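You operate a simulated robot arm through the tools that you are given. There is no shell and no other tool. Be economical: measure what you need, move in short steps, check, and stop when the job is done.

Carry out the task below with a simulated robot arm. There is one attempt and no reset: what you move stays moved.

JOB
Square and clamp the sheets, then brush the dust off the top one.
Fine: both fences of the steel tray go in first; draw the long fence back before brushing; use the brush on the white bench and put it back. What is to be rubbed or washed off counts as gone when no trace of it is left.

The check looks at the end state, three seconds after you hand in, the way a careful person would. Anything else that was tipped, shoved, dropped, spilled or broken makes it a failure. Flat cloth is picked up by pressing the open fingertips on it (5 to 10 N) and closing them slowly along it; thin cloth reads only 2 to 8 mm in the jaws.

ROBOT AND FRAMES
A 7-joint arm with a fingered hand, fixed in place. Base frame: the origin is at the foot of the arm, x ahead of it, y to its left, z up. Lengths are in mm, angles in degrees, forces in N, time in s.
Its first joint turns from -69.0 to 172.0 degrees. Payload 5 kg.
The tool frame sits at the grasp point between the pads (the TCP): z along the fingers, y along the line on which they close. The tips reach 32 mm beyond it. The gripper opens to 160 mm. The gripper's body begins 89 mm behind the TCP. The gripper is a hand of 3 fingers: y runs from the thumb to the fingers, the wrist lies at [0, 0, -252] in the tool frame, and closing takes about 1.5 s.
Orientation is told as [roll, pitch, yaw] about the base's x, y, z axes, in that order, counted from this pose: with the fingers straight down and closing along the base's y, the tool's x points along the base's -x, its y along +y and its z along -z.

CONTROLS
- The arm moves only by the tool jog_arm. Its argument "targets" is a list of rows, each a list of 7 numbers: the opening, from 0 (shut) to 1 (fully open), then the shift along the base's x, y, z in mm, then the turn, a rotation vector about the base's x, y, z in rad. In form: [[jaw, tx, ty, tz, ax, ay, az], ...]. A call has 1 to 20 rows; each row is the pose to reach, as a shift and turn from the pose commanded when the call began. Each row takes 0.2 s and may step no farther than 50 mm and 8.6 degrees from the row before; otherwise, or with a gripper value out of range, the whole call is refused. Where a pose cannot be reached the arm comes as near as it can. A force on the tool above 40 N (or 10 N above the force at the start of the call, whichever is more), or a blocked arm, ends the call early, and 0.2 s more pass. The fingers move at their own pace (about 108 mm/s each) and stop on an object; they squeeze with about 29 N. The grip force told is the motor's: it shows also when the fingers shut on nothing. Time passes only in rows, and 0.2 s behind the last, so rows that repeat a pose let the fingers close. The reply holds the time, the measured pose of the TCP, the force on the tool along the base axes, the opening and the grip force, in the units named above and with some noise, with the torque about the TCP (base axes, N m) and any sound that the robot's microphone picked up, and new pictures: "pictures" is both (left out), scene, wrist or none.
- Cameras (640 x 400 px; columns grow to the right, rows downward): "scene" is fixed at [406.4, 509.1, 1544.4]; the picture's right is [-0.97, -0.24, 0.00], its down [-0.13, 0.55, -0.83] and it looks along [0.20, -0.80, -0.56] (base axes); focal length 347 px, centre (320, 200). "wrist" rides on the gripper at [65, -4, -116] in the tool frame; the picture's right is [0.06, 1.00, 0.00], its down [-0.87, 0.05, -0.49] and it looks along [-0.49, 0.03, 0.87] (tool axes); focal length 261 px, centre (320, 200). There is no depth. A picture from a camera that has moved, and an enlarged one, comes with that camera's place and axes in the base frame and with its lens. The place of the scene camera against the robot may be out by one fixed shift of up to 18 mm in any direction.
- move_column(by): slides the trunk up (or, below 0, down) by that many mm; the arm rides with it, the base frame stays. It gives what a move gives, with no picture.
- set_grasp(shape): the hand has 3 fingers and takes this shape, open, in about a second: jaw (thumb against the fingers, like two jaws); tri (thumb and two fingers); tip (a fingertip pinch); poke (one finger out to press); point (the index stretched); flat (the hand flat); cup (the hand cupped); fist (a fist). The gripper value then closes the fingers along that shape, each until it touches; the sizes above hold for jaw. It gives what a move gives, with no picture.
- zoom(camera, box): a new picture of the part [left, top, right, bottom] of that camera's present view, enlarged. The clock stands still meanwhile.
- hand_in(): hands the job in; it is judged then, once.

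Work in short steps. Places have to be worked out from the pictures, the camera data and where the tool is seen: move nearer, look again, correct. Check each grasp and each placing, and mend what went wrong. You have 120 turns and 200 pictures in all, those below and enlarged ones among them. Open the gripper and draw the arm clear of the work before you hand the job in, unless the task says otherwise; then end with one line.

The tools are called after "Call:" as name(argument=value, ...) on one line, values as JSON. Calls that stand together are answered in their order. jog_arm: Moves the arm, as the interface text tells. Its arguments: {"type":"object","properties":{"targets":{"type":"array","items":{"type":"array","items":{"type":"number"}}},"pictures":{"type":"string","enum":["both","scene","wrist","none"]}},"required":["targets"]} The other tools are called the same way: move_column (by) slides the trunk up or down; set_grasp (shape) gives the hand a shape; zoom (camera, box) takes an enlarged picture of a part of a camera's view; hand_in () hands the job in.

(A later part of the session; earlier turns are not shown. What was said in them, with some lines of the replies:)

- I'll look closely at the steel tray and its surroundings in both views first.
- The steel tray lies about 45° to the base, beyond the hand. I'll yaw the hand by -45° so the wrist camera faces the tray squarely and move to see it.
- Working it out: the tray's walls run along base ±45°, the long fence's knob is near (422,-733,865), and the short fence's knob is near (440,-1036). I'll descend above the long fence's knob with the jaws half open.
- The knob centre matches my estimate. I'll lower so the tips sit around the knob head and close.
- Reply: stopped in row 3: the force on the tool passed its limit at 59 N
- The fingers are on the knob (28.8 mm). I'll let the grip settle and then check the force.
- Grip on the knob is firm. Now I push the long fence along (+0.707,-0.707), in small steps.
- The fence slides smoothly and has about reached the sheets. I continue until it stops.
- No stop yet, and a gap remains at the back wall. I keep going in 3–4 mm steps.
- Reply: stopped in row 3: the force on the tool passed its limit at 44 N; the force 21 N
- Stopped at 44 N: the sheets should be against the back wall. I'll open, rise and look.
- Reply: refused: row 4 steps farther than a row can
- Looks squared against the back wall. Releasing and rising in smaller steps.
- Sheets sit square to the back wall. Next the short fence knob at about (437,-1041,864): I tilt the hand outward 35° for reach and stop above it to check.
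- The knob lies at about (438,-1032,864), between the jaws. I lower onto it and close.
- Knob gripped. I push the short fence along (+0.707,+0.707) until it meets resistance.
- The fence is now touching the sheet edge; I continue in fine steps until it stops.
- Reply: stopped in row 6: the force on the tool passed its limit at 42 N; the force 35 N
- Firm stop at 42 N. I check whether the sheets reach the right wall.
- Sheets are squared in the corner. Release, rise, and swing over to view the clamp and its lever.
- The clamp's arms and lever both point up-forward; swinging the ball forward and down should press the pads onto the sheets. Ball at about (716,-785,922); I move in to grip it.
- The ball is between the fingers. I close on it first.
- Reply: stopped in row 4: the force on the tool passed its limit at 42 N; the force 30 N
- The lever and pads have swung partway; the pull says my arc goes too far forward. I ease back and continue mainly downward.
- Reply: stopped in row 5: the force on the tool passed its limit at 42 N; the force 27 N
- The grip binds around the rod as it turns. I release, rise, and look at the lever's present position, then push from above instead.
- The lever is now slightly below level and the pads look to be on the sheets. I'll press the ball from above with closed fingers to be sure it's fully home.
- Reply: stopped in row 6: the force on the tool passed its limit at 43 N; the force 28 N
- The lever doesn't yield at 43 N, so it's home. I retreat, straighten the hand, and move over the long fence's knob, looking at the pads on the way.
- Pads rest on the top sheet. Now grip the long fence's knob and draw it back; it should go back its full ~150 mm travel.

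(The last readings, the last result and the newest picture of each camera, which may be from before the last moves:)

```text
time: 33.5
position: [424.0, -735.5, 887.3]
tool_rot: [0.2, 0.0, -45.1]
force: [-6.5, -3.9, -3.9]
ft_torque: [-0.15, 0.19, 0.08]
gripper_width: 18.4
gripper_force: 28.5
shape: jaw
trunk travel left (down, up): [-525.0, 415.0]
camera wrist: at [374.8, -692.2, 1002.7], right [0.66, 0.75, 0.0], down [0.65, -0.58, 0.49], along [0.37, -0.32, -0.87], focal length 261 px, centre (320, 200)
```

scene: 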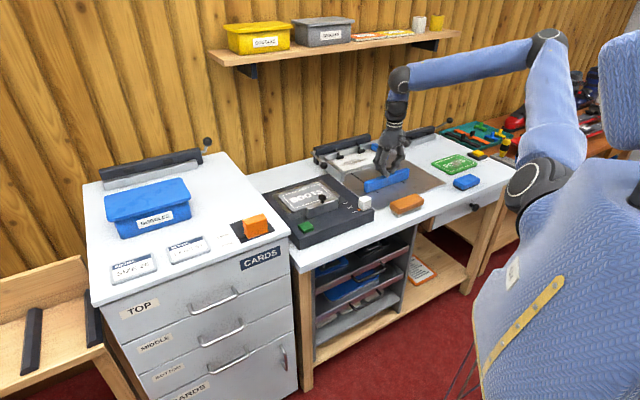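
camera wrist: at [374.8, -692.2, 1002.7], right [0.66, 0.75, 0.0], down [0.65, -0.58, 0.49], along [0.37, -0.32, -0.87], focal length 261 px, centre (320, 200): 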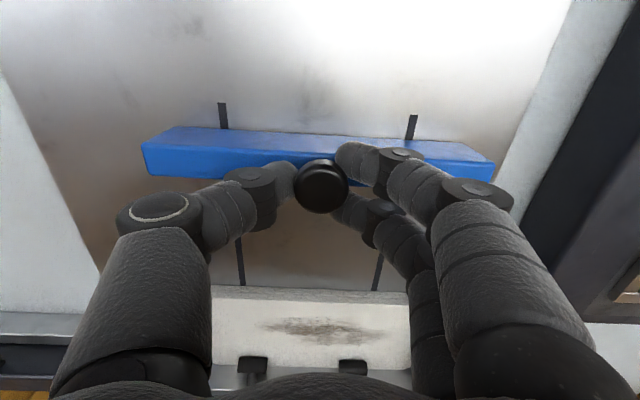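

Fence is back where it started. Release, rise and move toward the brown brush (est. (341,-567)) to look at it.

Call:
jog_arm(targets=[[0.5, 0, 0, 0, 0, 0, 0], [0.5, 0, 0, 0, 0, 0, 0], [0.5, 0, 0, 40, 0, 0, 0], [0.5, 0, 5, 85, 0, 0, 0], [0.5, -15, 35, 115, 0, 0, 0], [0.5, -40, 75, 125, 0, 0, 0], [0.5, -65, 115, 130, 0, 0, 0], [0.5, -90, 155, 130, 0, 0, 0], [0.5, -115, 195, 130, 0, 0, 0], [0.5, -140, 225, 130, 0, 0, 0]])

Call:
zoom(camera="scene", box=[310, 120, 510, 245])

```text
time: 35.7
position: [308.5, -540.8, 1019.0]
tool_rot: [0.1, 0.0, -45.0]
force: [0.5, 0.1, -0.4]
ft_torque: [0.08, 0.04, 0.01]
gripper_width: 79.2
gripper_force: 0.2
shape: jaw
out of reach, approached as far as the arm can: row 10
trunk travel left (down, up): [-525.0, 415.0]
camera wrist: at [259.3, -497.0, 1133.2], right [0.66, 0.75, 0.0], down [0.65, -0.58, 0.49], along [0.37, -0.32, -0.87], focal length 261 px, centre (320, 200)
```

scene: 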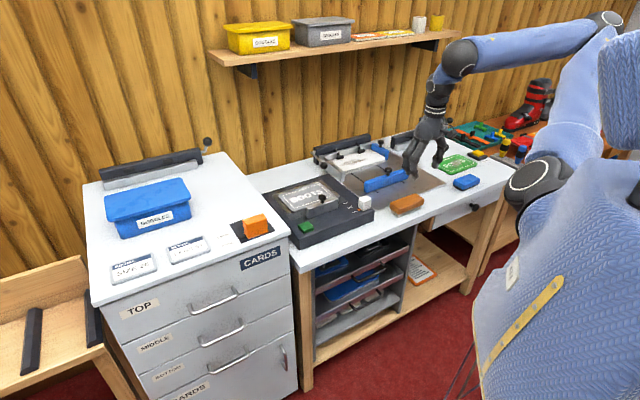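
wrist: 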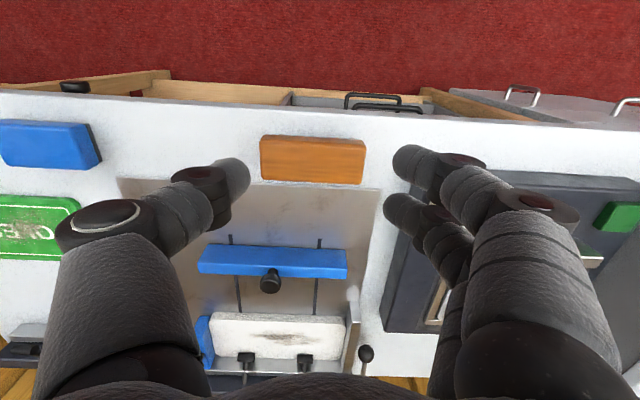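

```text
3.20 times, centred on (410, 182) of scene
camera zoom: at [406.4, 509.1, 1544.4], right [-0.97, -0.24, 0.0], down [-0.13, 0.55, -0.83], along [0.2, -0.8, -0.56], focal length 1111 px, centre (32, 256)
```

zoom: 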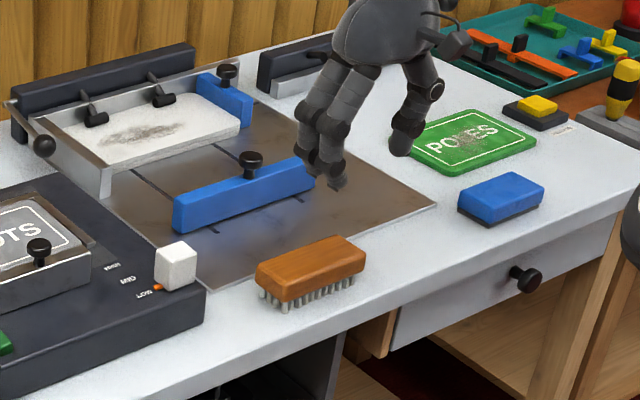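

Brush top centre triangulates to about (338,-576,830), ~127 mm long and parallel to the fences. I plan to grip it by its ends with the hand tilted ~20° outward (needed for reach at the sheet), so I hover above it.

Call:
jog_arm(targets=[[0.7, 6, -8, -20, -0.082, -0.082, 0], [1, 12, -16, -40, -0.165, -0.165, 0], [1, 20, -25, -65, -0.247, -0.247, 0], [1, 26, -31, -89, -0.247, -0.247, 0], [1, 26, -31, -89, -0.247, -0.247, 0]])

```text
time: 36.9
position: [370.7, -622.3, 941.9]
tool_rot: [0.3, -20.0, -45.2]
force: [-0.6, 0.0, 0.7]
ft_torque: [0.0, -0.06, 0.01]
gripper_width: 160.0
gripper_force: 0.1
shape: jaw
out of reach, approached as far as the arm can: row 1, 2, 3, 4, 5
trunk travel left (down, up): [-525.0, 415.0]
camera wrist: at [296.2, -553.9, 1027.1], right [0.67, 0.75, -0.02], down [0.49, -0.42, 0.76], along [0.56, -0.51, -0.65], focal length 261 px, centre (320, 200)
```

scene: 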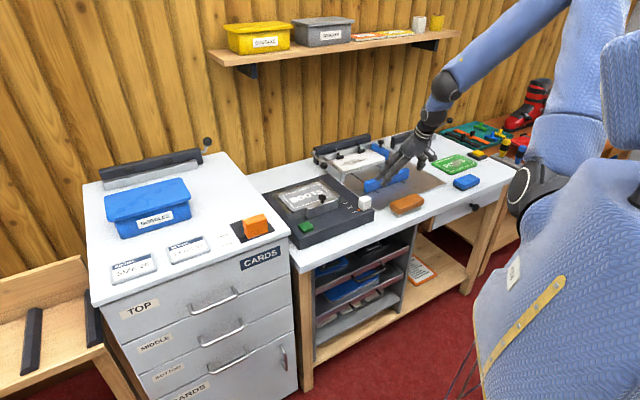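
wrist: 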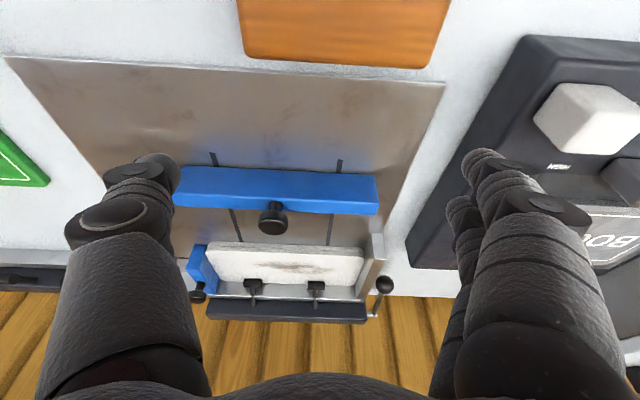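

The brush is too close in for the tilted hand at this trunk height. I'll raise the trunk 250 mm for more room to fold, then come down to it.

Call:
move_column(by=250)

Call:
jog_arm(targets=[[1, -8, 12, -40, 0, 0, 0], [1, -16, 24, -80, 0, 0, 0], [1, -24, 36, -120, 0, 0, 0], [1, -32, 48, -160, 0, 0, 0], [1, -37, 50, -200, 0, 0, 0], [1, -37, 50, -240, 0, 0, 0], [1, -37, 50, -250, 0, 0, 0]])

```text
time: 39.5
position: [371.9, -622.5, 1190.4]
tool_rot: [0.3, -19.9, -45.1]
force: [-0.4, -0.6, -0.1]
ft_torque: [-0.01, 0.06, 0.0]
gripper_width: 159.7
gripper_force: 0.0
shape: jaw
trunk travel left (down, up): [-775.0, 165.0]
```

```text
time: 41.1
position: [338.0, -578.0, 938.0]
tool_rot: [0.2, -19.9, -45.1]
force: [0.1, -0.4, -0.5]
ft_torque: [0.02, 0.03, 0.03]
gripper_width: 159.8
gripper_force: 0.1
shape: jaw
out of reach, approached as far as the arm can: row 1, 2, 3, 4, 5, 6, 7
trunk travel left (down, up): [-775.0, 165.0]
camera wrist: at [264.3, -508.8, 1023.9], right [0.67, 0.75, -0.02], down [0.5, -0.42, 0.76], along [0.56, -0.51, -0.65], focal length 261 px, centre (320, 200)
```

scene: 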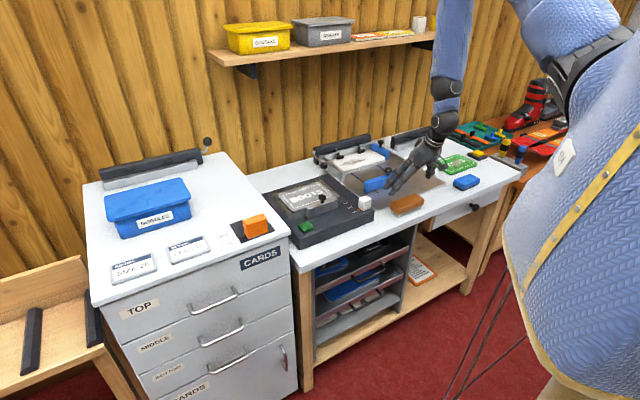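
wrist: 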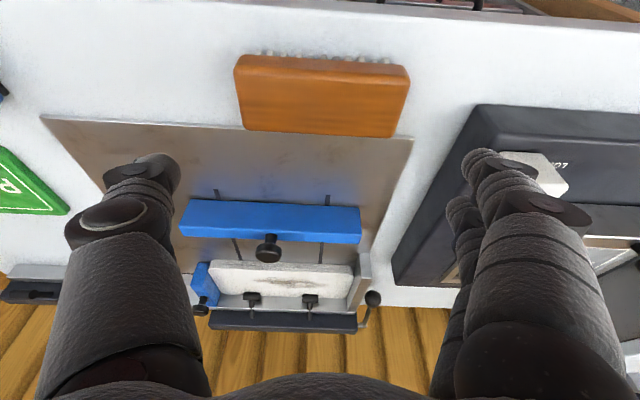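

The brush centre reconfirms at (339,-578,830), squarely between the fingers (length ≈128 mm). Lowering toward it.

Call:
jog_arm(targets=[[1, 0, -1, -30, 0, 0, 0], [1, 0, -1, -60, 0, 0, 0], [1, 0, -1, -80, 0, 0, 0], [1, 0, -1, -80, 0, 0, 0]])

Call:
zoom(camera="scene", box=[350, 150, 470, 225])

```text
time: 42.1
position: [337.4, -577.2, 859.6]
tool_rot: [0.2, -20.0, -45.1]
force: [-0.4, -0.2, 0.1]
ft_torque: [-0.02, -0.01, -0.01]
gripper_width: 159.6
gripper_force: 0.0
shape: jaw
trunk travel left (down, up): [-775.0, 165.0]
camera wrist: at [263.9, -508.4, 944.7], right [0.67, 0.75, -0.02], down [0.49, -0.42, 0.76], along [0.56, -0.51, -0.65], focal length 261 px, centre (320, 200)
```

scene: 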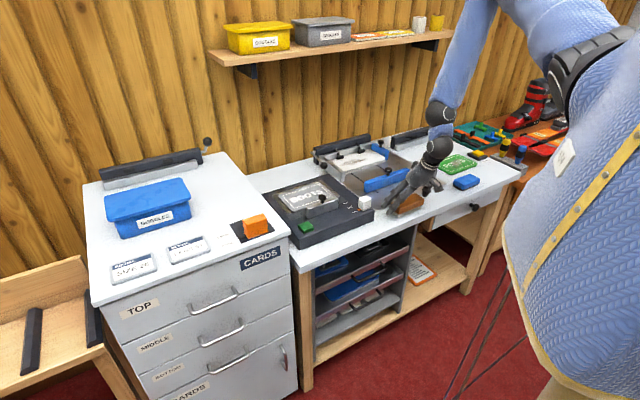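
wrist: 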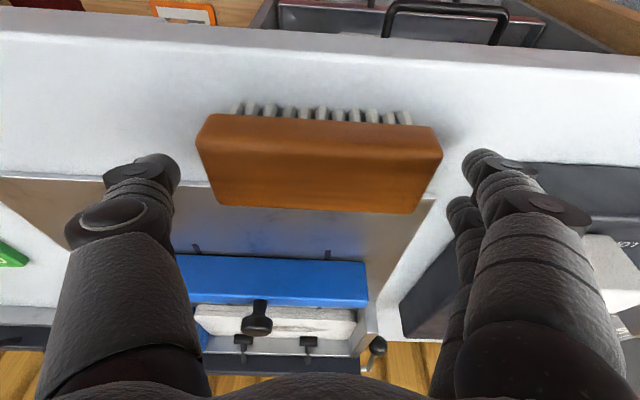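

```text
5.33 times, centred on (410, 188) of scene
camera zoom: at [406.4, 509.1, 1544.4], right [-0.97, -0.24, 0.0], down [-0.13, 0.55, -0.83], along [0.2, -0.8, -0.56], focal length 1852 px, centre (-160, 267)
```

zoom: 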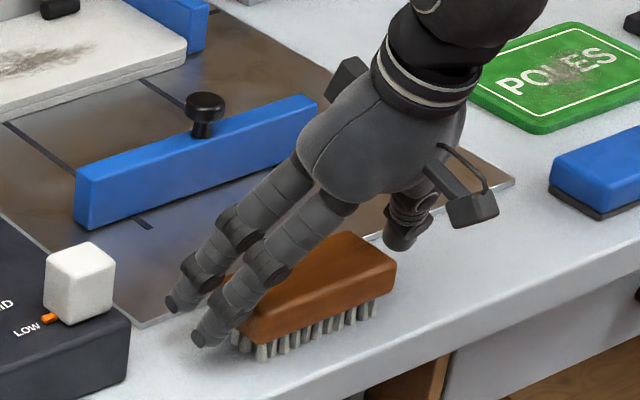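

Clearances to the console are fine (~35 mm). Lower the last 20 mm and close on the brush's wooden ends.

Call:
jog_arm(targets=[[0.97, 1, -1, -10, 0, 0, 0], [0.97, 1, -1, -19, 0, 0, 0], [0.85, 1, -1, -19, 0, 0, 0], [0.75, 1, -1, -19, 0, 0, 0], [0.6, 1, -1, -19, 0, 0, 0], [0.5, 1, -1, -19, 0, 0, 0], [0.5, 1, -1, -19, 0, 0, 0]])

Call:
zoom(camera="scene", box=[350, 150, 470, 225])

```text
time: 43.7
position: [339.8, -577.6, 839.3]
tool_rot: [0.2, -19.8, -45.1]
force: [-0.2, 0.3, -0.1]
ft_torque: [0.01, -0.01, 0.02]
gripper_width: 120.0
gripper_force: 29.4
shape: jaw
trunk travel left (down, up): [-775.0, 165.0]
camera wrist: at [264.6, -508.9, 925.1], right [0.67, 0.75, -0.02], down [0.5, -0.42, 0.76], along [0.56, -0.51, -0.65], focal length 261 px, centre (320, 200)
```

scene: 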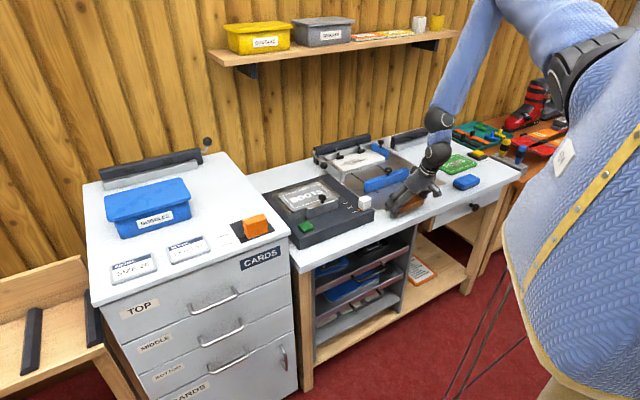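
wrist: 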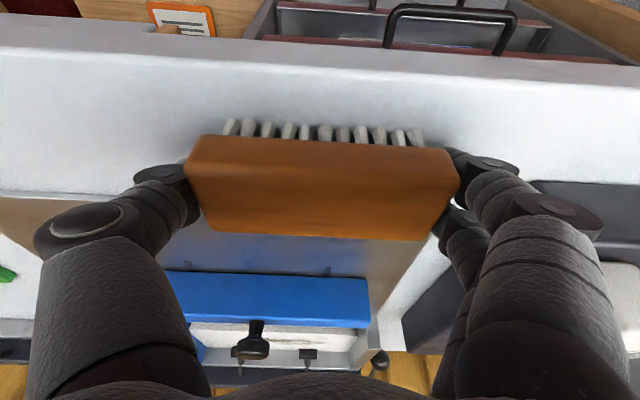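

```text
5.33 times, centred on (410, 188) of scene
camera zoom: at [406.4, 509.1, 1544.4], right [-0.97, -0.24, 0.0], down [-0.13, 0.55, -0.83], along [0.2, -0.8, -0.56], focal length 1852 px, centre (-160, 267)
```

zoom: 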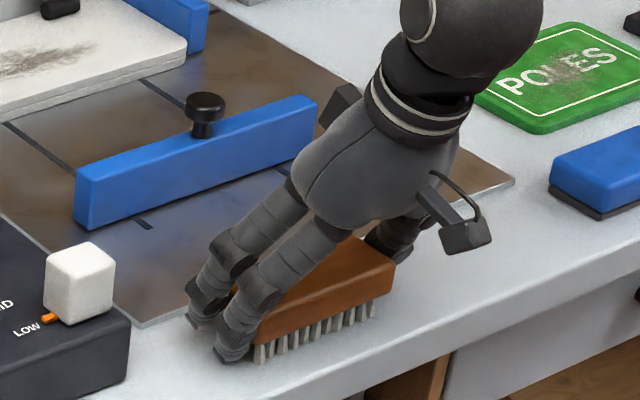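

Gripped at 120 mm. Pick pose to remember: TCP (339,-578,839). Lift and check.

Call:
jog_arm(targets=[[0.4, 0, 0, 10, 0, 0, 0], [0.4, 0, 0, 40, 0, 0, 0], [0.4, 0, 0, 80, 0, 0, 0], [0.4, 0, 0, 120, 0, 0, 0], [0.4, 0, 0, 120, 0, 0, 0]])

Call:
zoom(camera="scene", box=[350, 120, 470, 195])

```text
time: 44.9
position: [344.8, -583.3, 957.0]
tool_rot: [0.0, -19.8, -45.2]
force: [0.8, 0.2, -2.0]
ft_torque: [-0.03, 0.04, 0.0]
gripper_width: 119.7
gripper_force: 28.7
shape: jaw
out of reach, approached as far as the arm can: row 4, 5
trunk travel left (down, up): [-775.0, 165.0]
camera wrist: at [272.5, -514.4, 1042.7], right [0.67, 0.75, -0.02], down [0.5, -0.42, 0.76], along [0.56, -0.51, -0.65], focal length 261 px, centre (320, 200)
```

scene: 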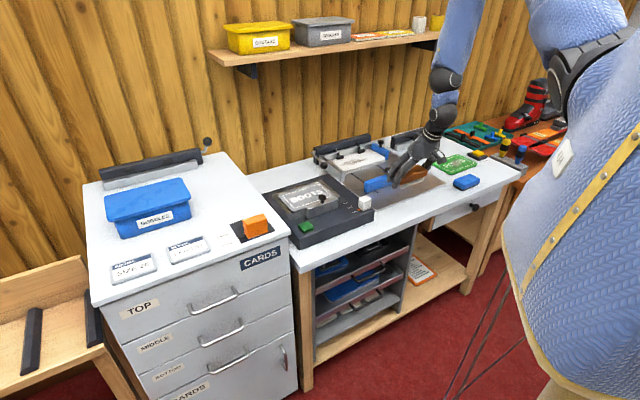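
wrist: 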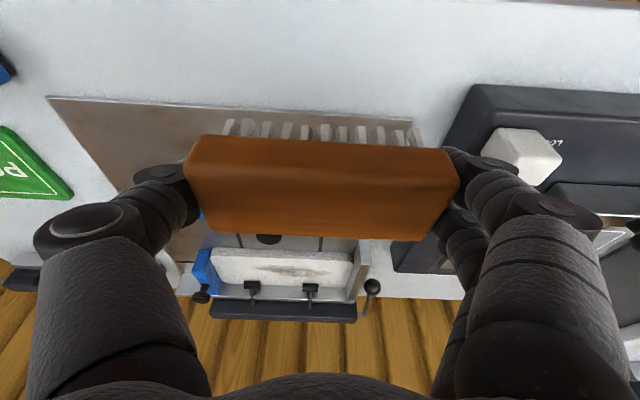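

```text
5.33 times, centred on (410, 158) of scene
camera zoom: at [406.4, 509.1, 1544.4], right [-0.97, -0.24, 0.0], down [-0.13, 0.55, -0.83], along [0.2, -0.8, -0.56], focal length 1852 px, centre (-160, 427)
```

zoom: 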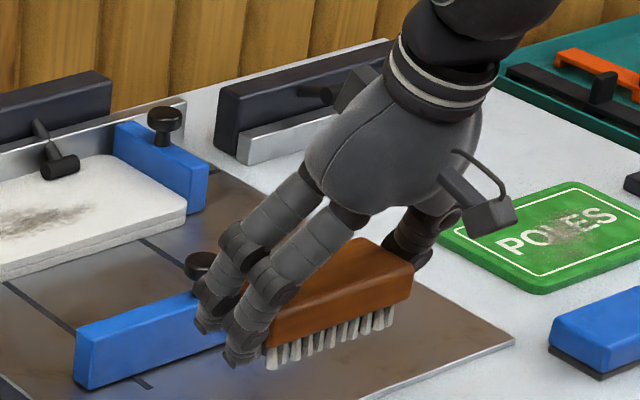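

Brush held level. I move outward and up, then bring the trunk back down 250 mm.

Call:
jog_arm(targets=[[0.4, 30, -30, 20, 0, 0, 0], [0.4, 60, -60, 45, 0, 0, 0], [0.4, 85, -85, 75, 0, 0, 0], [0.4, 110, -110, 105, 0, 0, 0], [0.4, 135, -135, 135, 0, 0, 0], [0.4, 160, -160, 165, 0, 0, 0], [0.4, 175, -175, 205, 0, 0, 0], [0.4, 175, -175, 245, 0, 0, 0]], pictures="none")

Call:
move_column(by=-250)

```text
time: 46.7
position: [518.2, -761.1, 1201.2]
tool_rot: [0.1, -20.0, -45.1]
force: [-0.1, 1.0, -1.1]
ft_torque: [-0.01, -0.02, -0.01]
gripper_width: 119.6
gripper_force: 28.3
shape: jaw
trunk travel left (down, up): [-775.0, 165.0]
```

```text
time: 49.3
position: [519.3, -762.0, 949.5]
tool_rot: [0.3, -20.0, -45.2]
force: [-0.4, 0.2, -0.7]
ft_torque: [0.02, 0.01, 0.03]
gripper_width: 120.0
gripper_force: 28.8
shape: jaw
trunk travel left (down, up): [-525.0, 415.0]
```

Now hover the brush over the dust at about (585,-864).

Call:
jog_arm(targets=[[0.4, 22, -34, 0, 0, 0, 0], [0.4, 44, -68, 0, 0, 0, 0], [0.4, 66, -102, 0, 0, 0, 0], [0.4, 66, -102, -35, 0, 0, 0], [0.4, 66, -102, -50, 0, 0, 0], [0.4, 66, -102, -50, 0, 0, 0]])

Call:
zoom(camera="scene", box=[310, 110, 430, 185])

```text
time: 50.7
position: [584.4, -863.8, 899.7]
tool_rot: [0.2, -20.0, -45.0]
force: [-0.3, 0.7, -1.4]
ft_torque: [0.03, -0.01, 0.01]
gripper_width: 119.6
gripper_force: 29.1
shape: jaw
trunk travel left (down, up): [-525.0, 415.0]
camera wrist: at [509.6, -794.0, 985.1], right [0.67, 0.75, -0.02], down [0.5, -0.42, 0.76], along [0.56, -0.51, -0.65], focal length 261 px, centre (320, 200)
```

scene: 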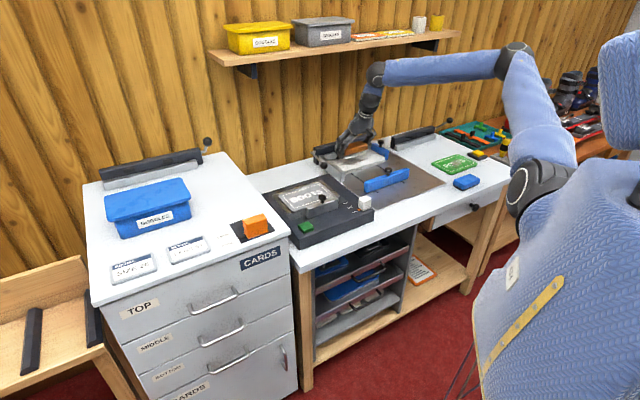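
wrist: 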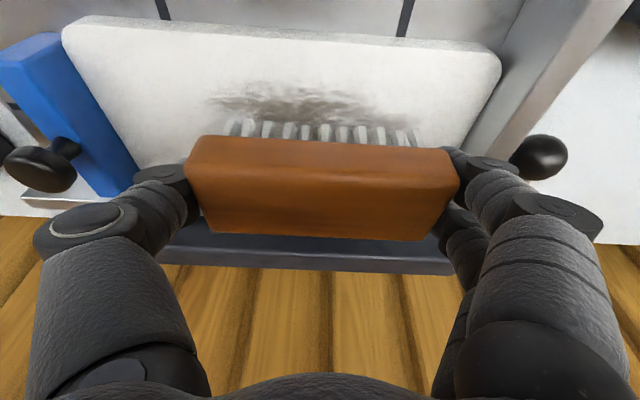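

```text
5.33 times, centred on (370, 148) of scene
camera zoom: at [406.4, 509.1, 1544.4], right [-0.97, -0.24, 0.0], down [-0.13, 0.55, -0.83], along [0.2, -0.8, -0.56], focal length 1852 px, centre (53, 480)
```

zoom: 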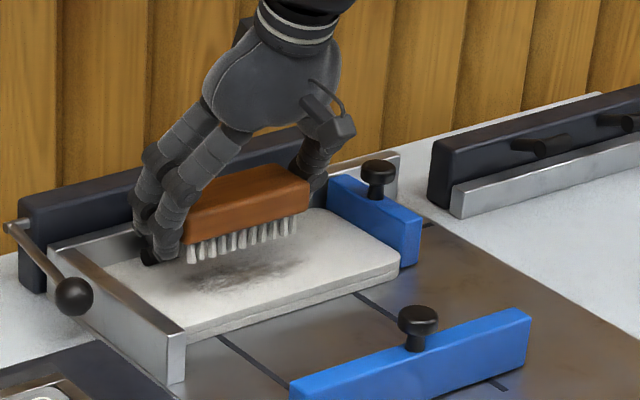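

Dust location confirmed beneath/in front of the brush. Lower gently toward contact.

Call:
jog_arm(targets=[[0.4, 0, 0, -25, 0, 0, 0], [0.4, 0, 0, -40, 0, 0, 0], [0.4, 0, 0, -46, 0, 0, 0], [0.4, 0, 0, -46, 0, 0, 0]], pictures="none")

Call:
jog_arm(targets=[[0.4, 0, 0, -2, 0, 0, 0], [0.4, 0, 0, -4, 0, 0, 0], [0.4, 0, 0, -4, 0, 0, 0]], pictures="scene")

Call:
zoom(camera="scene", box=[310, 110, 430, 185])

```text
time: 51.9
position: [587.2, -863.6, 861.9]
tool_rot: [0.4, -20.6, -45.3]
force: [-3.8, 1.7, 20.5]
ft_torque: [-0.38, 0.22, -0.1]
gripper_width: 118.9
gripper_force: 29.1
shape: jaw
trunk travel left (down, up): [-525.0, 415.0]
stopped in row 4: the force on the tool passed its limit at 41 N (the readings are from after the stop); the commanded pose is now the measured one
```

```text
time: 52.5
position: [587.5, -865.6, 861.6]
tool_rot: [0.5, -20.9, -45.4]
force: [-1.8, 2.1, 20.3]
ft_torque: [-0.43, 0.34, -0.18]
gripper_width: 118.8
gripper_force: 29.2
shape: jaw
trunk travel left (down, up): [-525.0, 415.0]
stopped in row 3: the force on the tool passed its limit at 41 N (the readings are from after the stop); the commanded pose is now the measured one
```

scene: 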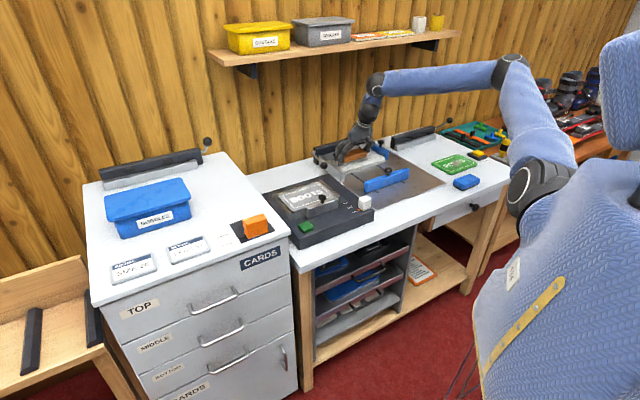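

```text
5.33 times, centred on (370, 148) of scene
camera zoom: at [406.4, 509.1, 1544.4], right [-0.97, -0.24, 0.0], down [-0.13, 0.55, -0.83], along [0.2, -0.8, -0.56], focal length 1852 px, centre (53, 480)
```

zoom: 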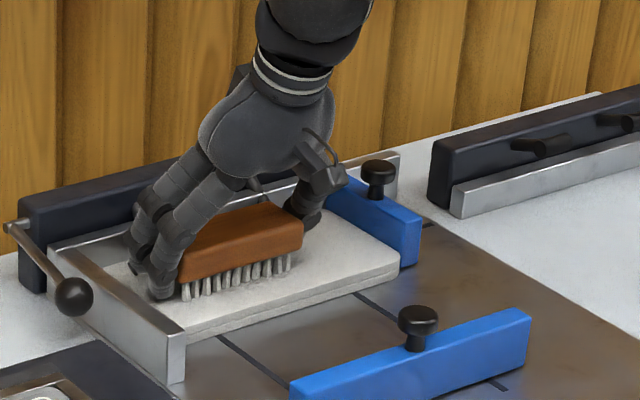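

Bristles are on the sheet (TCP z≈862, 20 N). I ease up 2 mm for lighter pressure and stroke back and forth across the dust.

Call:
jog_arm(targets=[[0.4, 0, 0, 2, 0, 0, 0], [0.4, 7, -7, 2, 0, 0, 0], [0.4, 11, -11, 2, 0, 0, 0], [0.4, 4, -4, 2, 0, 0, 0], [0.4, -4, 4, 2, 0, 0, 0], [0.4, -12, 12, 2, 0, 0, 0], [0.4, -20, 20, 2, 0, 0, 0], [0.4, -12, 12, 2, 0, 0, 0], [0.4, -4, 4, 2, 0, 0, 0], [0.4, 4, -4, 2, 0, 0, 0], [0.4, 11, -11, 2, 0, 0, 0], [0.4, 4, -4, 2, 0, 0, 0], [0.4, -4, 4, 2, 0, 0, 0], [0.4, -12, 12, 2, 0, 0, 0], [0.4, -20, 20, 2, 0, 0, 0]])

Call:
zoom(camera="scene", box=[310, 110, 430, 185])

```text
time: 55.7
position: [565.2, -842.5, 861.1]
tool_rot: [0.4, -20.7, -45.2]
force: [3.4, -3.6, 20.8]
ft_torque: [-0.16, -0.09, 0.11]
gripper_width: 118.7
gripper_force: 28.7
shape: jaw
trunk travel left (down, up): [-525.0, 415.0]
camera wrist: at [490.8, -773.2, 945.8], right [0.67, 0.74, -0.02], down [0.49, -0.42, 0.77], along [0.56, -0.52, -0.64], focal length 261 px, centre (320, 200)
```

scene: 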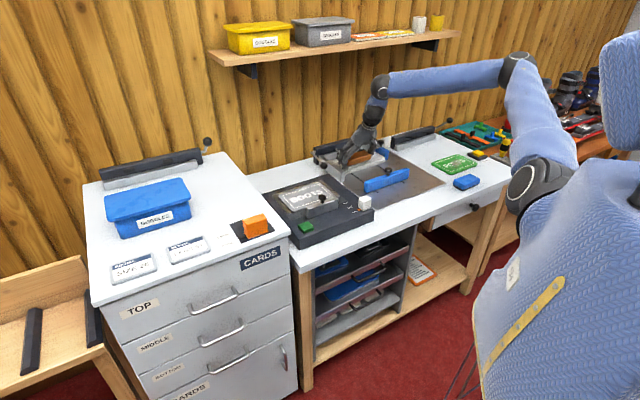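
wrist: 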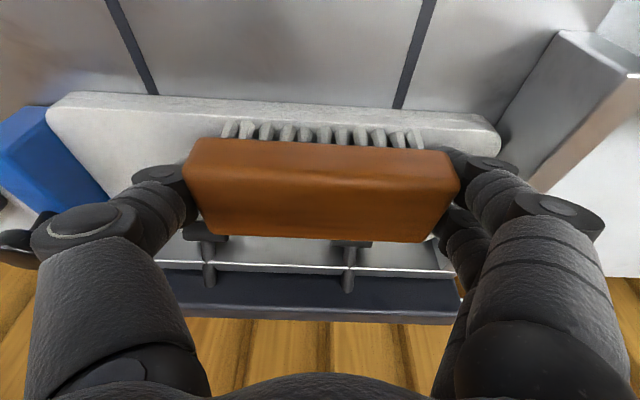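

```text
5.33 times, centred on (370, 148) of scene
camera zoom: at [406.4, 509.1, 1544.4], right [-0.97, -0.24, 0.0], down [-0.13, 0.55, -0.83], along [0.2, -0.8, -0.56], focal length 1852 px, centre (53, 480)
```

zoom: 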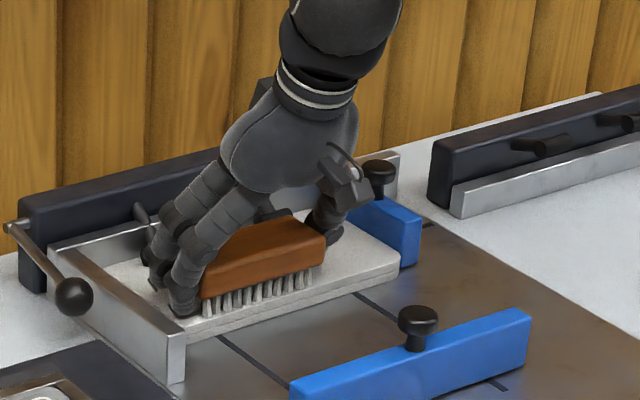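

The visible area looks clean. I now stroke shifted right, then left, to cover the full dust width.

Call:
jog_arm(targets=[[0.4, 3, 3, 1, 0, 0, 0], [0.4, 6, 6, 1, 0, 0, 0], [0.4, 13, -1, 1, 0, 0, 0], [0.4, 21, -9, 1, 0, 0, 0], [0.4, 29, -17, 1, 0, 0, 0], [0.4, 37, -25, 1, 0, 0, 0], [0.4, 31, -31, 1, 0, 0, 0], [0.4, 25, -39, 1, 0, 0, 0], [0.4, 18, -46, 1, 0, 0, 0], [0.4, 12, -52, 1, 0, 0, 0], [0.4, 4, -44, 1, 0, 0, 0], [0.4, -4, -36, 1, 0, 0, 0], [0.4, -12, -28, 1, 0, 0, 0], [0.4, -20, -20, 1, 0, 0, 0], [0.4, -12, -28, 1, 0, 0, 0], [0.4, -4, -36, 1, 0, 0, 0], [0.4, 4, -44, 1, 0, 0, 0], [0.4, 12, -52, 1, 0, 0, 0], [0.4, 0, -40, 1, 0, 0, 0], [0.4, -20, -20, 1, 0, 0, 0]])

```text
time: 59.9
position: [547.9, -866.3, 861.4]
tool_rot: [0.3, -20.5, -45.3]
force: [-1.4, 0.8, 7.0]
ft_torque: [-0.12, 0.06, 0.02]
gripper_width: 118.9
gripper_force: 28.8
shape: jaw
trunk travel left (down, up): [-525.0, 415.0]
camera wrist: at [472.9, -796.2, 946.3], right [0.67, 0.75, -0.02], down [0.49, -0.42, 0.77], along [0.56, -0.52, -0.64], focal length 261 px, centre (320, 200)
```

scene: 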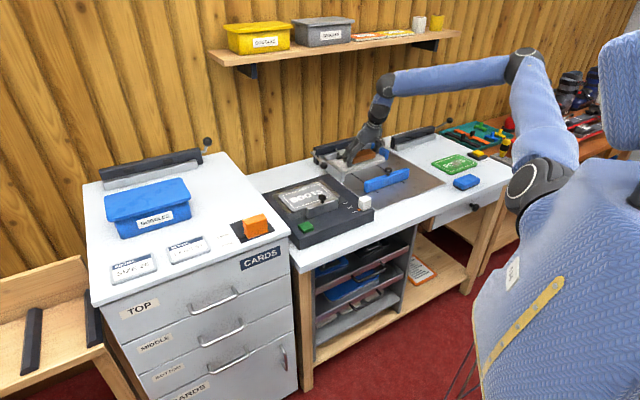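
wrist: 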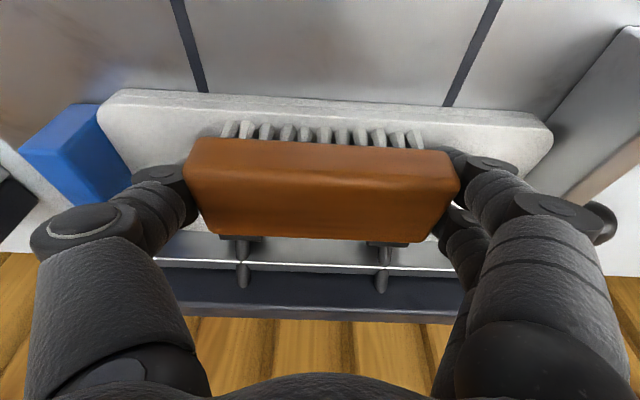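

Lift off and back away to inspect the sheet.

Call:
jog_arm(targets=[[0.4, 0, 0, 30, 0, 0, 0], [0.4, -10, 10, 70, 0, 0, 0], [0.4, -35, 35, 95, 0, 0, 0], [0.4, -65, 65, 110, 0, 0, 0], [0.4, -85, 85, 130, 0, 0, 0]])

Call:
zoom(camera="scene", box=[310, 120, 410, 183])

Call:
zoom(camera="wrist", box=[160, 200, 480, 400])

```text
time: 61.1
position: [463.1, -780.4, 991.1]
tool_rot: [0.4, -20.5, -45.3]
force: [-0.1, 0.2, -1.3]
ft_torque: [0.0, 0.01, -0.02]
gripper_width: 118.4
gripper_force: 28.5
shape: jaw
trunk travel left (down, up): [-525.0, 415.0]
camera wrist: at [387.2, -710.9, 1075.9], right [0.67, 0.74, -0.01], down [0.49, -0.42, 0.77], along [0.56, -0.52, -0.64], focal length 261 px, centre (320, 200)
```

scene: 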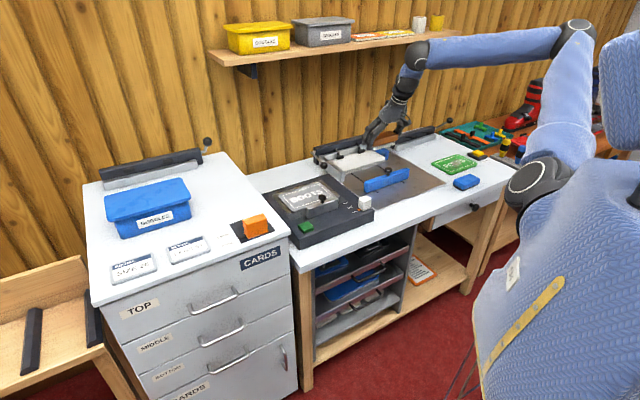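
wrist: 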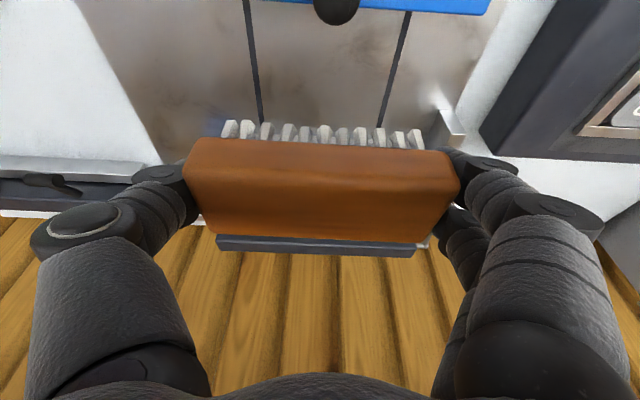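

```text
6.35 times, centred on (360, 152) of scene
camera zoom: at [406.4, 509.1, 1544.4], right [-0.97, -0.24, 0.0], down [-0.13, 0.55, -0.83], along [0.2, -0.8, -0.56], focal length 2204 px, centre (66, 508)
```

zoom: 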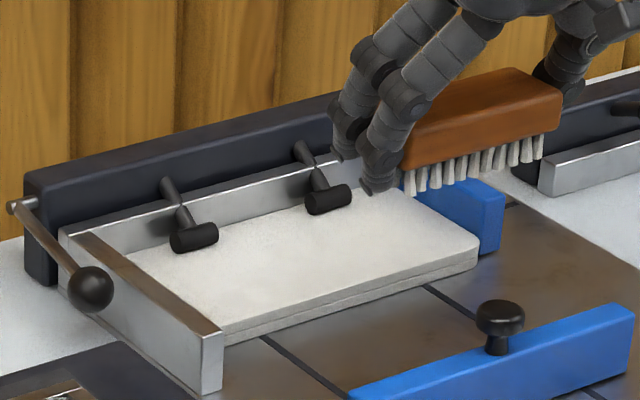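

```text
2.00 times, centred on (320, 300) of wrist
camera zoom: at [387.2, -710.9, 1075.9], right [0.67, 0.74, -0.01], down [0.49, -0.42, 0.77], along [0.56, -0.52, -0.64], focal length 521 px, centre (320, 0)
```

zoom: 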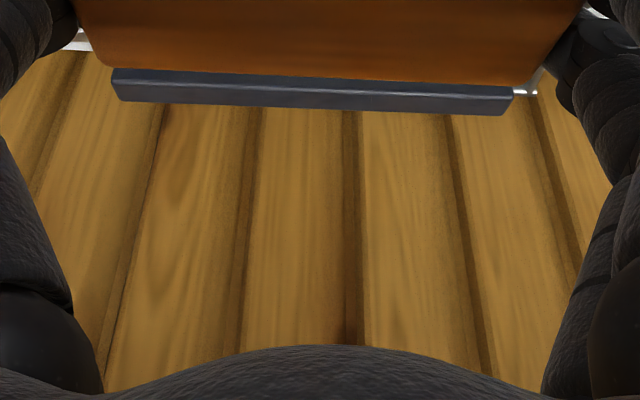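

The sheet looks clean; a tighter zoom to be sure no trace is left.

Call:
zoom(camera="scene", box=[326, 142, 390, 182])

```text
10.00 times, centred on (358, 162) of scene
camera zoom: at [406.4, 509.1, 1544.4], right [-0.97, -0.24, 0.0], down [-0.13, 0.55, -0.83], along [0.2, -0.8, -0.56], focal length 3472 px, centre (-60, 580)
```

zoom: 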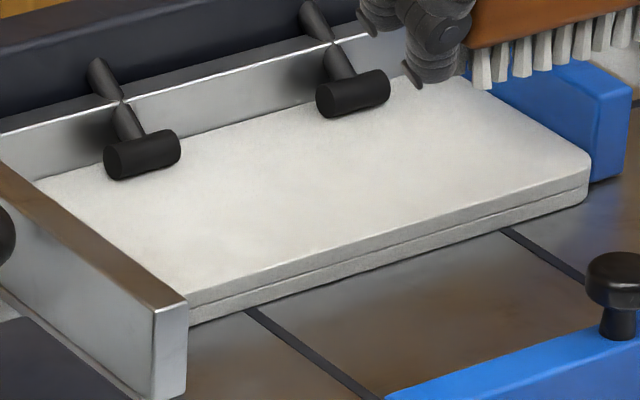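

All clean, sheets flush and clamped. Now return the brush: trunk up 250 mm, then back over its spot.

Call:
move_column(by=250)

Call:
jog_arm(targets=[[0.4, -13, 22, -30, 0, 0, 0], [0.4, -26, 44, -62, 0, 0, 0], [0.4, -39, 66, -94, 0, 0, 0], [0.4, -52, 88, -126, 0, 0, 0], [0.4, -65, 110, -158, 0, 0, 0], [0.4, -78, 132, -190, 0, 0, 0], [0.4, -91, 154, -220, 0, 0, 0], [0.4, -104, 176, -250, 0, 0, 0], [0.4, -117, 194, -280, 0, 0, 0], [0.4, -123, 201, -310, 0, 0, 0], [0.4, -123, 201, -340, 0, 0, 0]])

```text
time: 63.7
position: [462.8, -780.2, 1239.5]
tool_rot: [0.4, -20.5, -45.3]
force: [0.6, 0.0, -1.4]
ft_torque: [0.01, 0.01, -0.04]
gripper_width: 118.8
gripper_force: 28.9
shape: jaw
trunk travel left (down, up): [-775.0, 165.0]
```

```text
time: 66.1
position: [337.7, -580.1, 898.5]
tool_rot: [0.5, -20.6, -45.4]
force: [-0.1, -0.4, -1.6]
ft_torque: [0.01, 0.02, 0.01]
gripper_width: 118.6
gripper_force: 29.0
shape: jaw
out of reach, approached as far as the arm can: row 9
trunk travel left (down, up): [-775.0, 165.0]
camera wrist: at [263.4, -510.0, 983.2], right [0.67, 0.74, -0.01], down [0.49, -0.42, 0.77], along [0.56, -0.52, -0.64], focal length 261 px, centre (320, 200)
```

scene: 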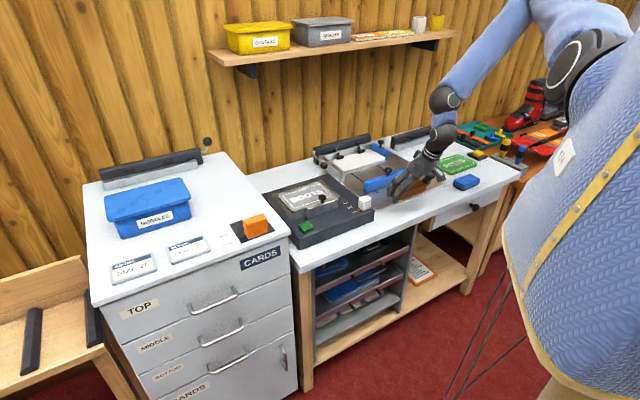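
wrist: 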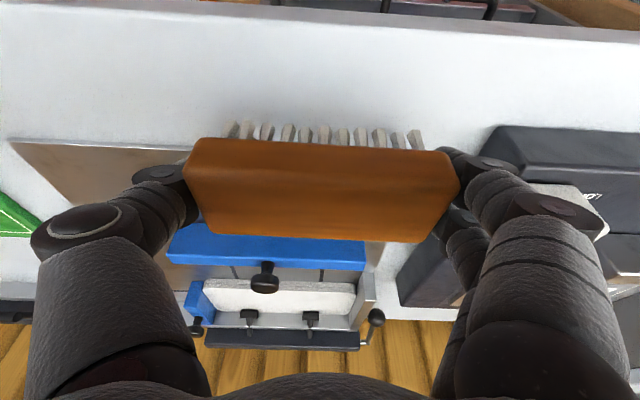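

Directly above its spot. Lower gently to the bench.

Call:
jog_arm(targets=[[0.4, 1, 1, -25, 0, 0, 0], [0.4, 2, 2, -45, 0, 0, 0], [0.4, 2, 2, -53, 0, 0, 0], [0.4, 2, 2, -56, 0, 0, 0], [0.4, 2, 2, -57, 0, 0, 0]])

Call:
zoom(camera="scene", box=[350, 150, 470, 225])

```text
time: 67.3
position: [340.8, -576.2, 841.8]
tool_rot: [0.4, -20.6, -45.3]
force: [0.1, -0.2, -0.7]
ft_torque: [0.0, -0.02, -0.02]
gripper_width: 118.8
gripper_force: 28.8
shape: jaw
trunk travel left (down, up): [-775.0, 165.0]
camera wrist: at [266.1, -507.4, 927.7], right [0.67, 0.74, -0.01], down [0.49, -0.42, 0.77], along [0.56, -0.52, -0.64], focal length 261 px, centre (320, 200)
```

scene: 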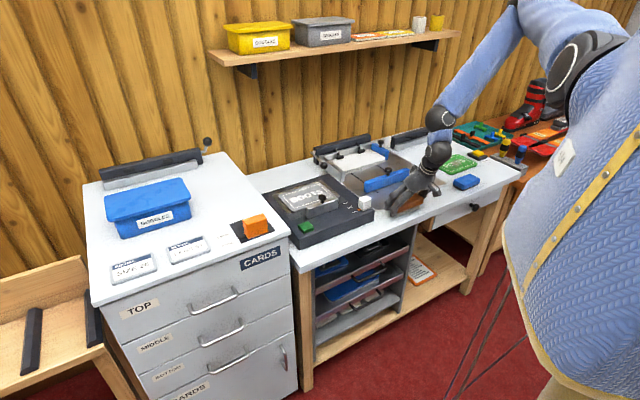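
wrist: 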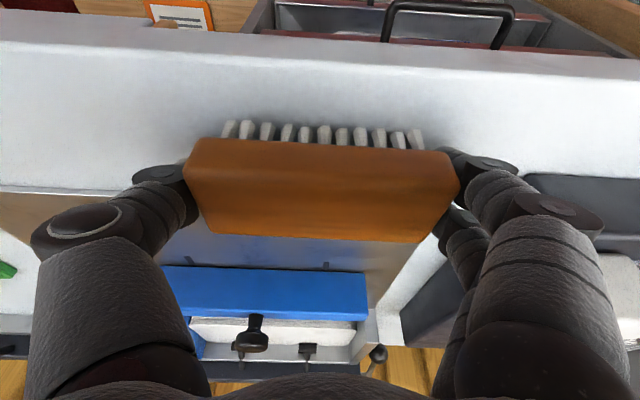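

```text
5.33 times, centred on (410, 188) of scene
camera zoom: at [406.4, 509.1, 1544.4], right [-0.97, -0.24, 0.0], down [-0.13, 0.55, -0.83], along [0.2, -0.8, -0.56], focal length 1852 px, centre (-160, 267)
```

zoom: 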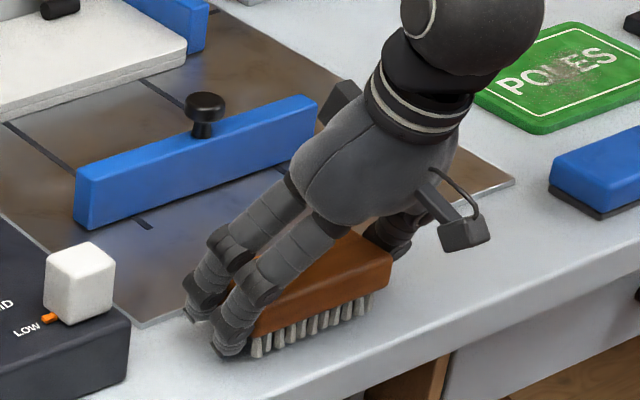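

Just above the bench still (no load change). Lower the last 3 mm, then open slowly.

Call:
jog_arm(targets=[[0.4, -1, -1, -1, 0, 0, 0], [0.4, -1, -1, -2, 0, 0, 0], [0.4, -1, -1, -3, 0, 0, 0], [0.4, -1, -1, -3, 0, 0, 0]], pictures="none")

```text
time: 68.3
position: [341.8, -579.5, 840.2]
tool_rot: [0.4, -20.6, -45.3]
force: [0.2, -0.9, -0.6]
ft_torque: [-0.01, 0.02, -0.02]
gripper_width: 118.7
gripper_force: 28.9
shape: jaw
trunk travel left (down, up): [-775.0, 165.0]
```

Call:
jog_arm(targets=[[0.4, 0, 0, -1, 0, 0, 0], [0.4, 0, 0, -2, 0, 0, 0], [0.4, 0, 0, -3, 0, 0, 0], [0.4, 0, 0, -3, 0, 0, 0]], pictures="none")

```text
time: 69.3
position: [341.1, -579.9, 838.0]
tool_rot: [0.3, -20.6, -45.3]
force: [0.4, 0.0, 7.2]
ft_torque: [-0.26, 0.11, -0.06]
gripper_width: 118.7
gripper_force: 29.7
shape: jaw
trunk travel left (down, up): [-775.0, 165.0]
```

Contact with the bench (7 N up). Open and withdraw upward.

Call:
jog_arm(targets=[[0.8, 0, 0, 0, 0, 0, 0], [0.9, 0, 0, 0, 0, 0, 0], [1, 0, 0, 0, 0, 0, 0], [1, 0, 0, 0, 0, 0, 0], [1, 0, 0, 20, 0, 0, 0], [1, 0, 0, 50, 0, 0, 0], [1, 10, -10, 90, 0, 0, 0], [1, 30, -30, 125, 0, 0, 0], [1, 55, -55, 160, 0, 0, 0], [1, 80, -80, 195, 0, 0, 0], [1, 100, -100, 235, 0, 0, 0], [1, 100, -100, 280, 0, 0, 0]])

Call:
zoom(camera="scene", box=[300, 115, 500, 240])

Call:
zoom(camera="wrist", box=[160, 150, 440, 325])

```text
time: 71.9
position: [436.5, -676.7, 1116.9]
tool_rot: [0.5, -20.7, -45.4]
force: [0.3, 0.3, -0.4]
ft_torque: [0.0, -0.01, 0.01]
gripper_width: 159.9
gripper_force: 0.0
shape: jaw
trunk travel left (down, up): [-775.0, 165.0]
camera wrist: at [362.3, -608.0, 1200.9], right [0.67, 0.74, -0.02], down [0.49, -0.42, 0.77], along [0.56, -0.52, -0.64], focal length 261 px, centre (320, 200)
```

scene: 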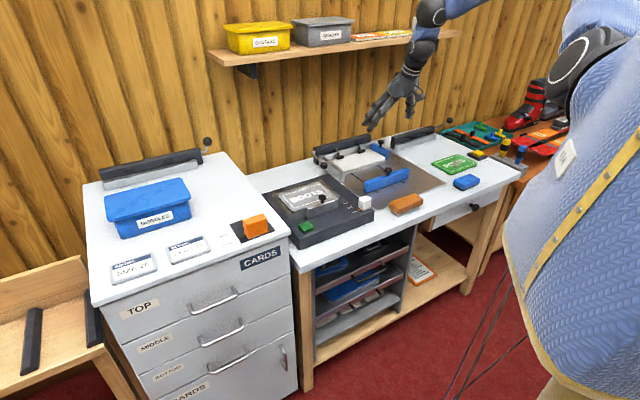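
wrist: 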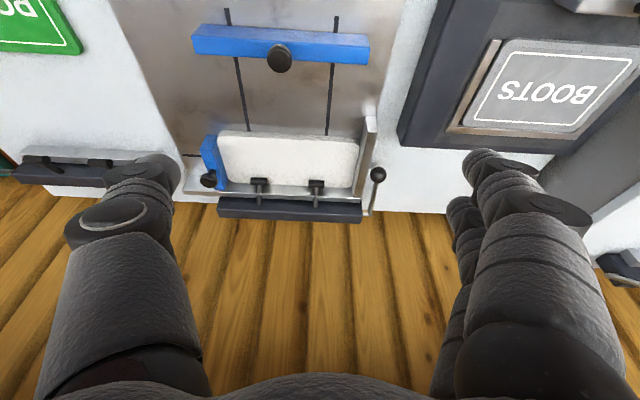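

```text
3.20 times, centred on (400, 178) of scene
camera zoom: at [406.4, 509.1, 1544.4], right [-0.97, -0.24, 0.0], down [-0.13, 0.55, -0.83], along [0.2, -0.8, -0.56], focal length 1111 px, centre (64, 272)
```

zoom: 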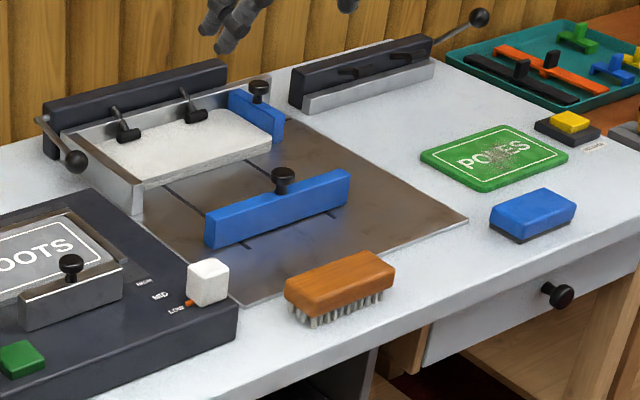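

```text
2.29 times, centred on (300, 238) of wrist
camera zoom: at [362.3, -608.0, 1200.9], right [0.67, 0.74, -0.02], down [0.49, -0.42, 0.77], along [0.56, -0.52, -0.64], focal length 596 px, centre (366, 114)
```

zoom: 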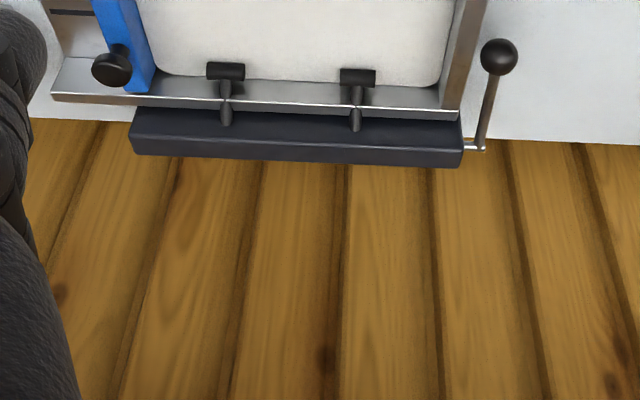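

Brush is back in place. One last close look at the sheet and edges from the wrist camera.

Call:
zoom(camera="wrist", box=[190, 110, 398, 240])

```text
3.08 times, centred on (294, 175) of wrist
camera zoom: at [362.3, -608.0, 1200.9], right [0.67, 0.74, -0.02], down [0.49, -0.42, 0.77], along [0.56, -0.52, -0.64], focal length 802 px, centre (400, 277)
```

zoom: 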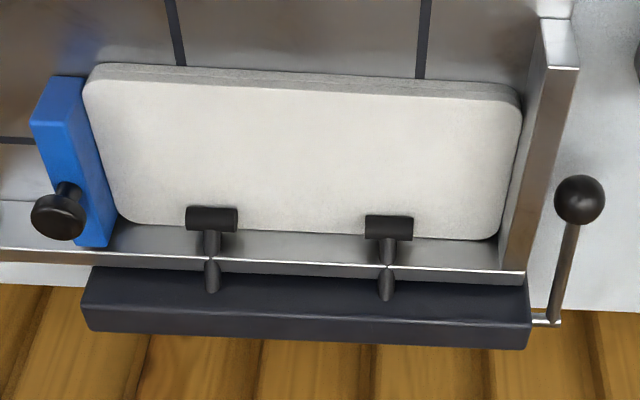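

The sheets are square, clamped and clean, the long fence is drawn back, and the brush is in its place with the arm clear. Handing in.

Call:
hand_in()

```text
The job is handed in.
```

The sheets are squared by both fences and clamped, the long fence is drawn back, and the last close-up shows no dust left on the top sheet. The brush is back in its spot on the white bench and the arm is clear.
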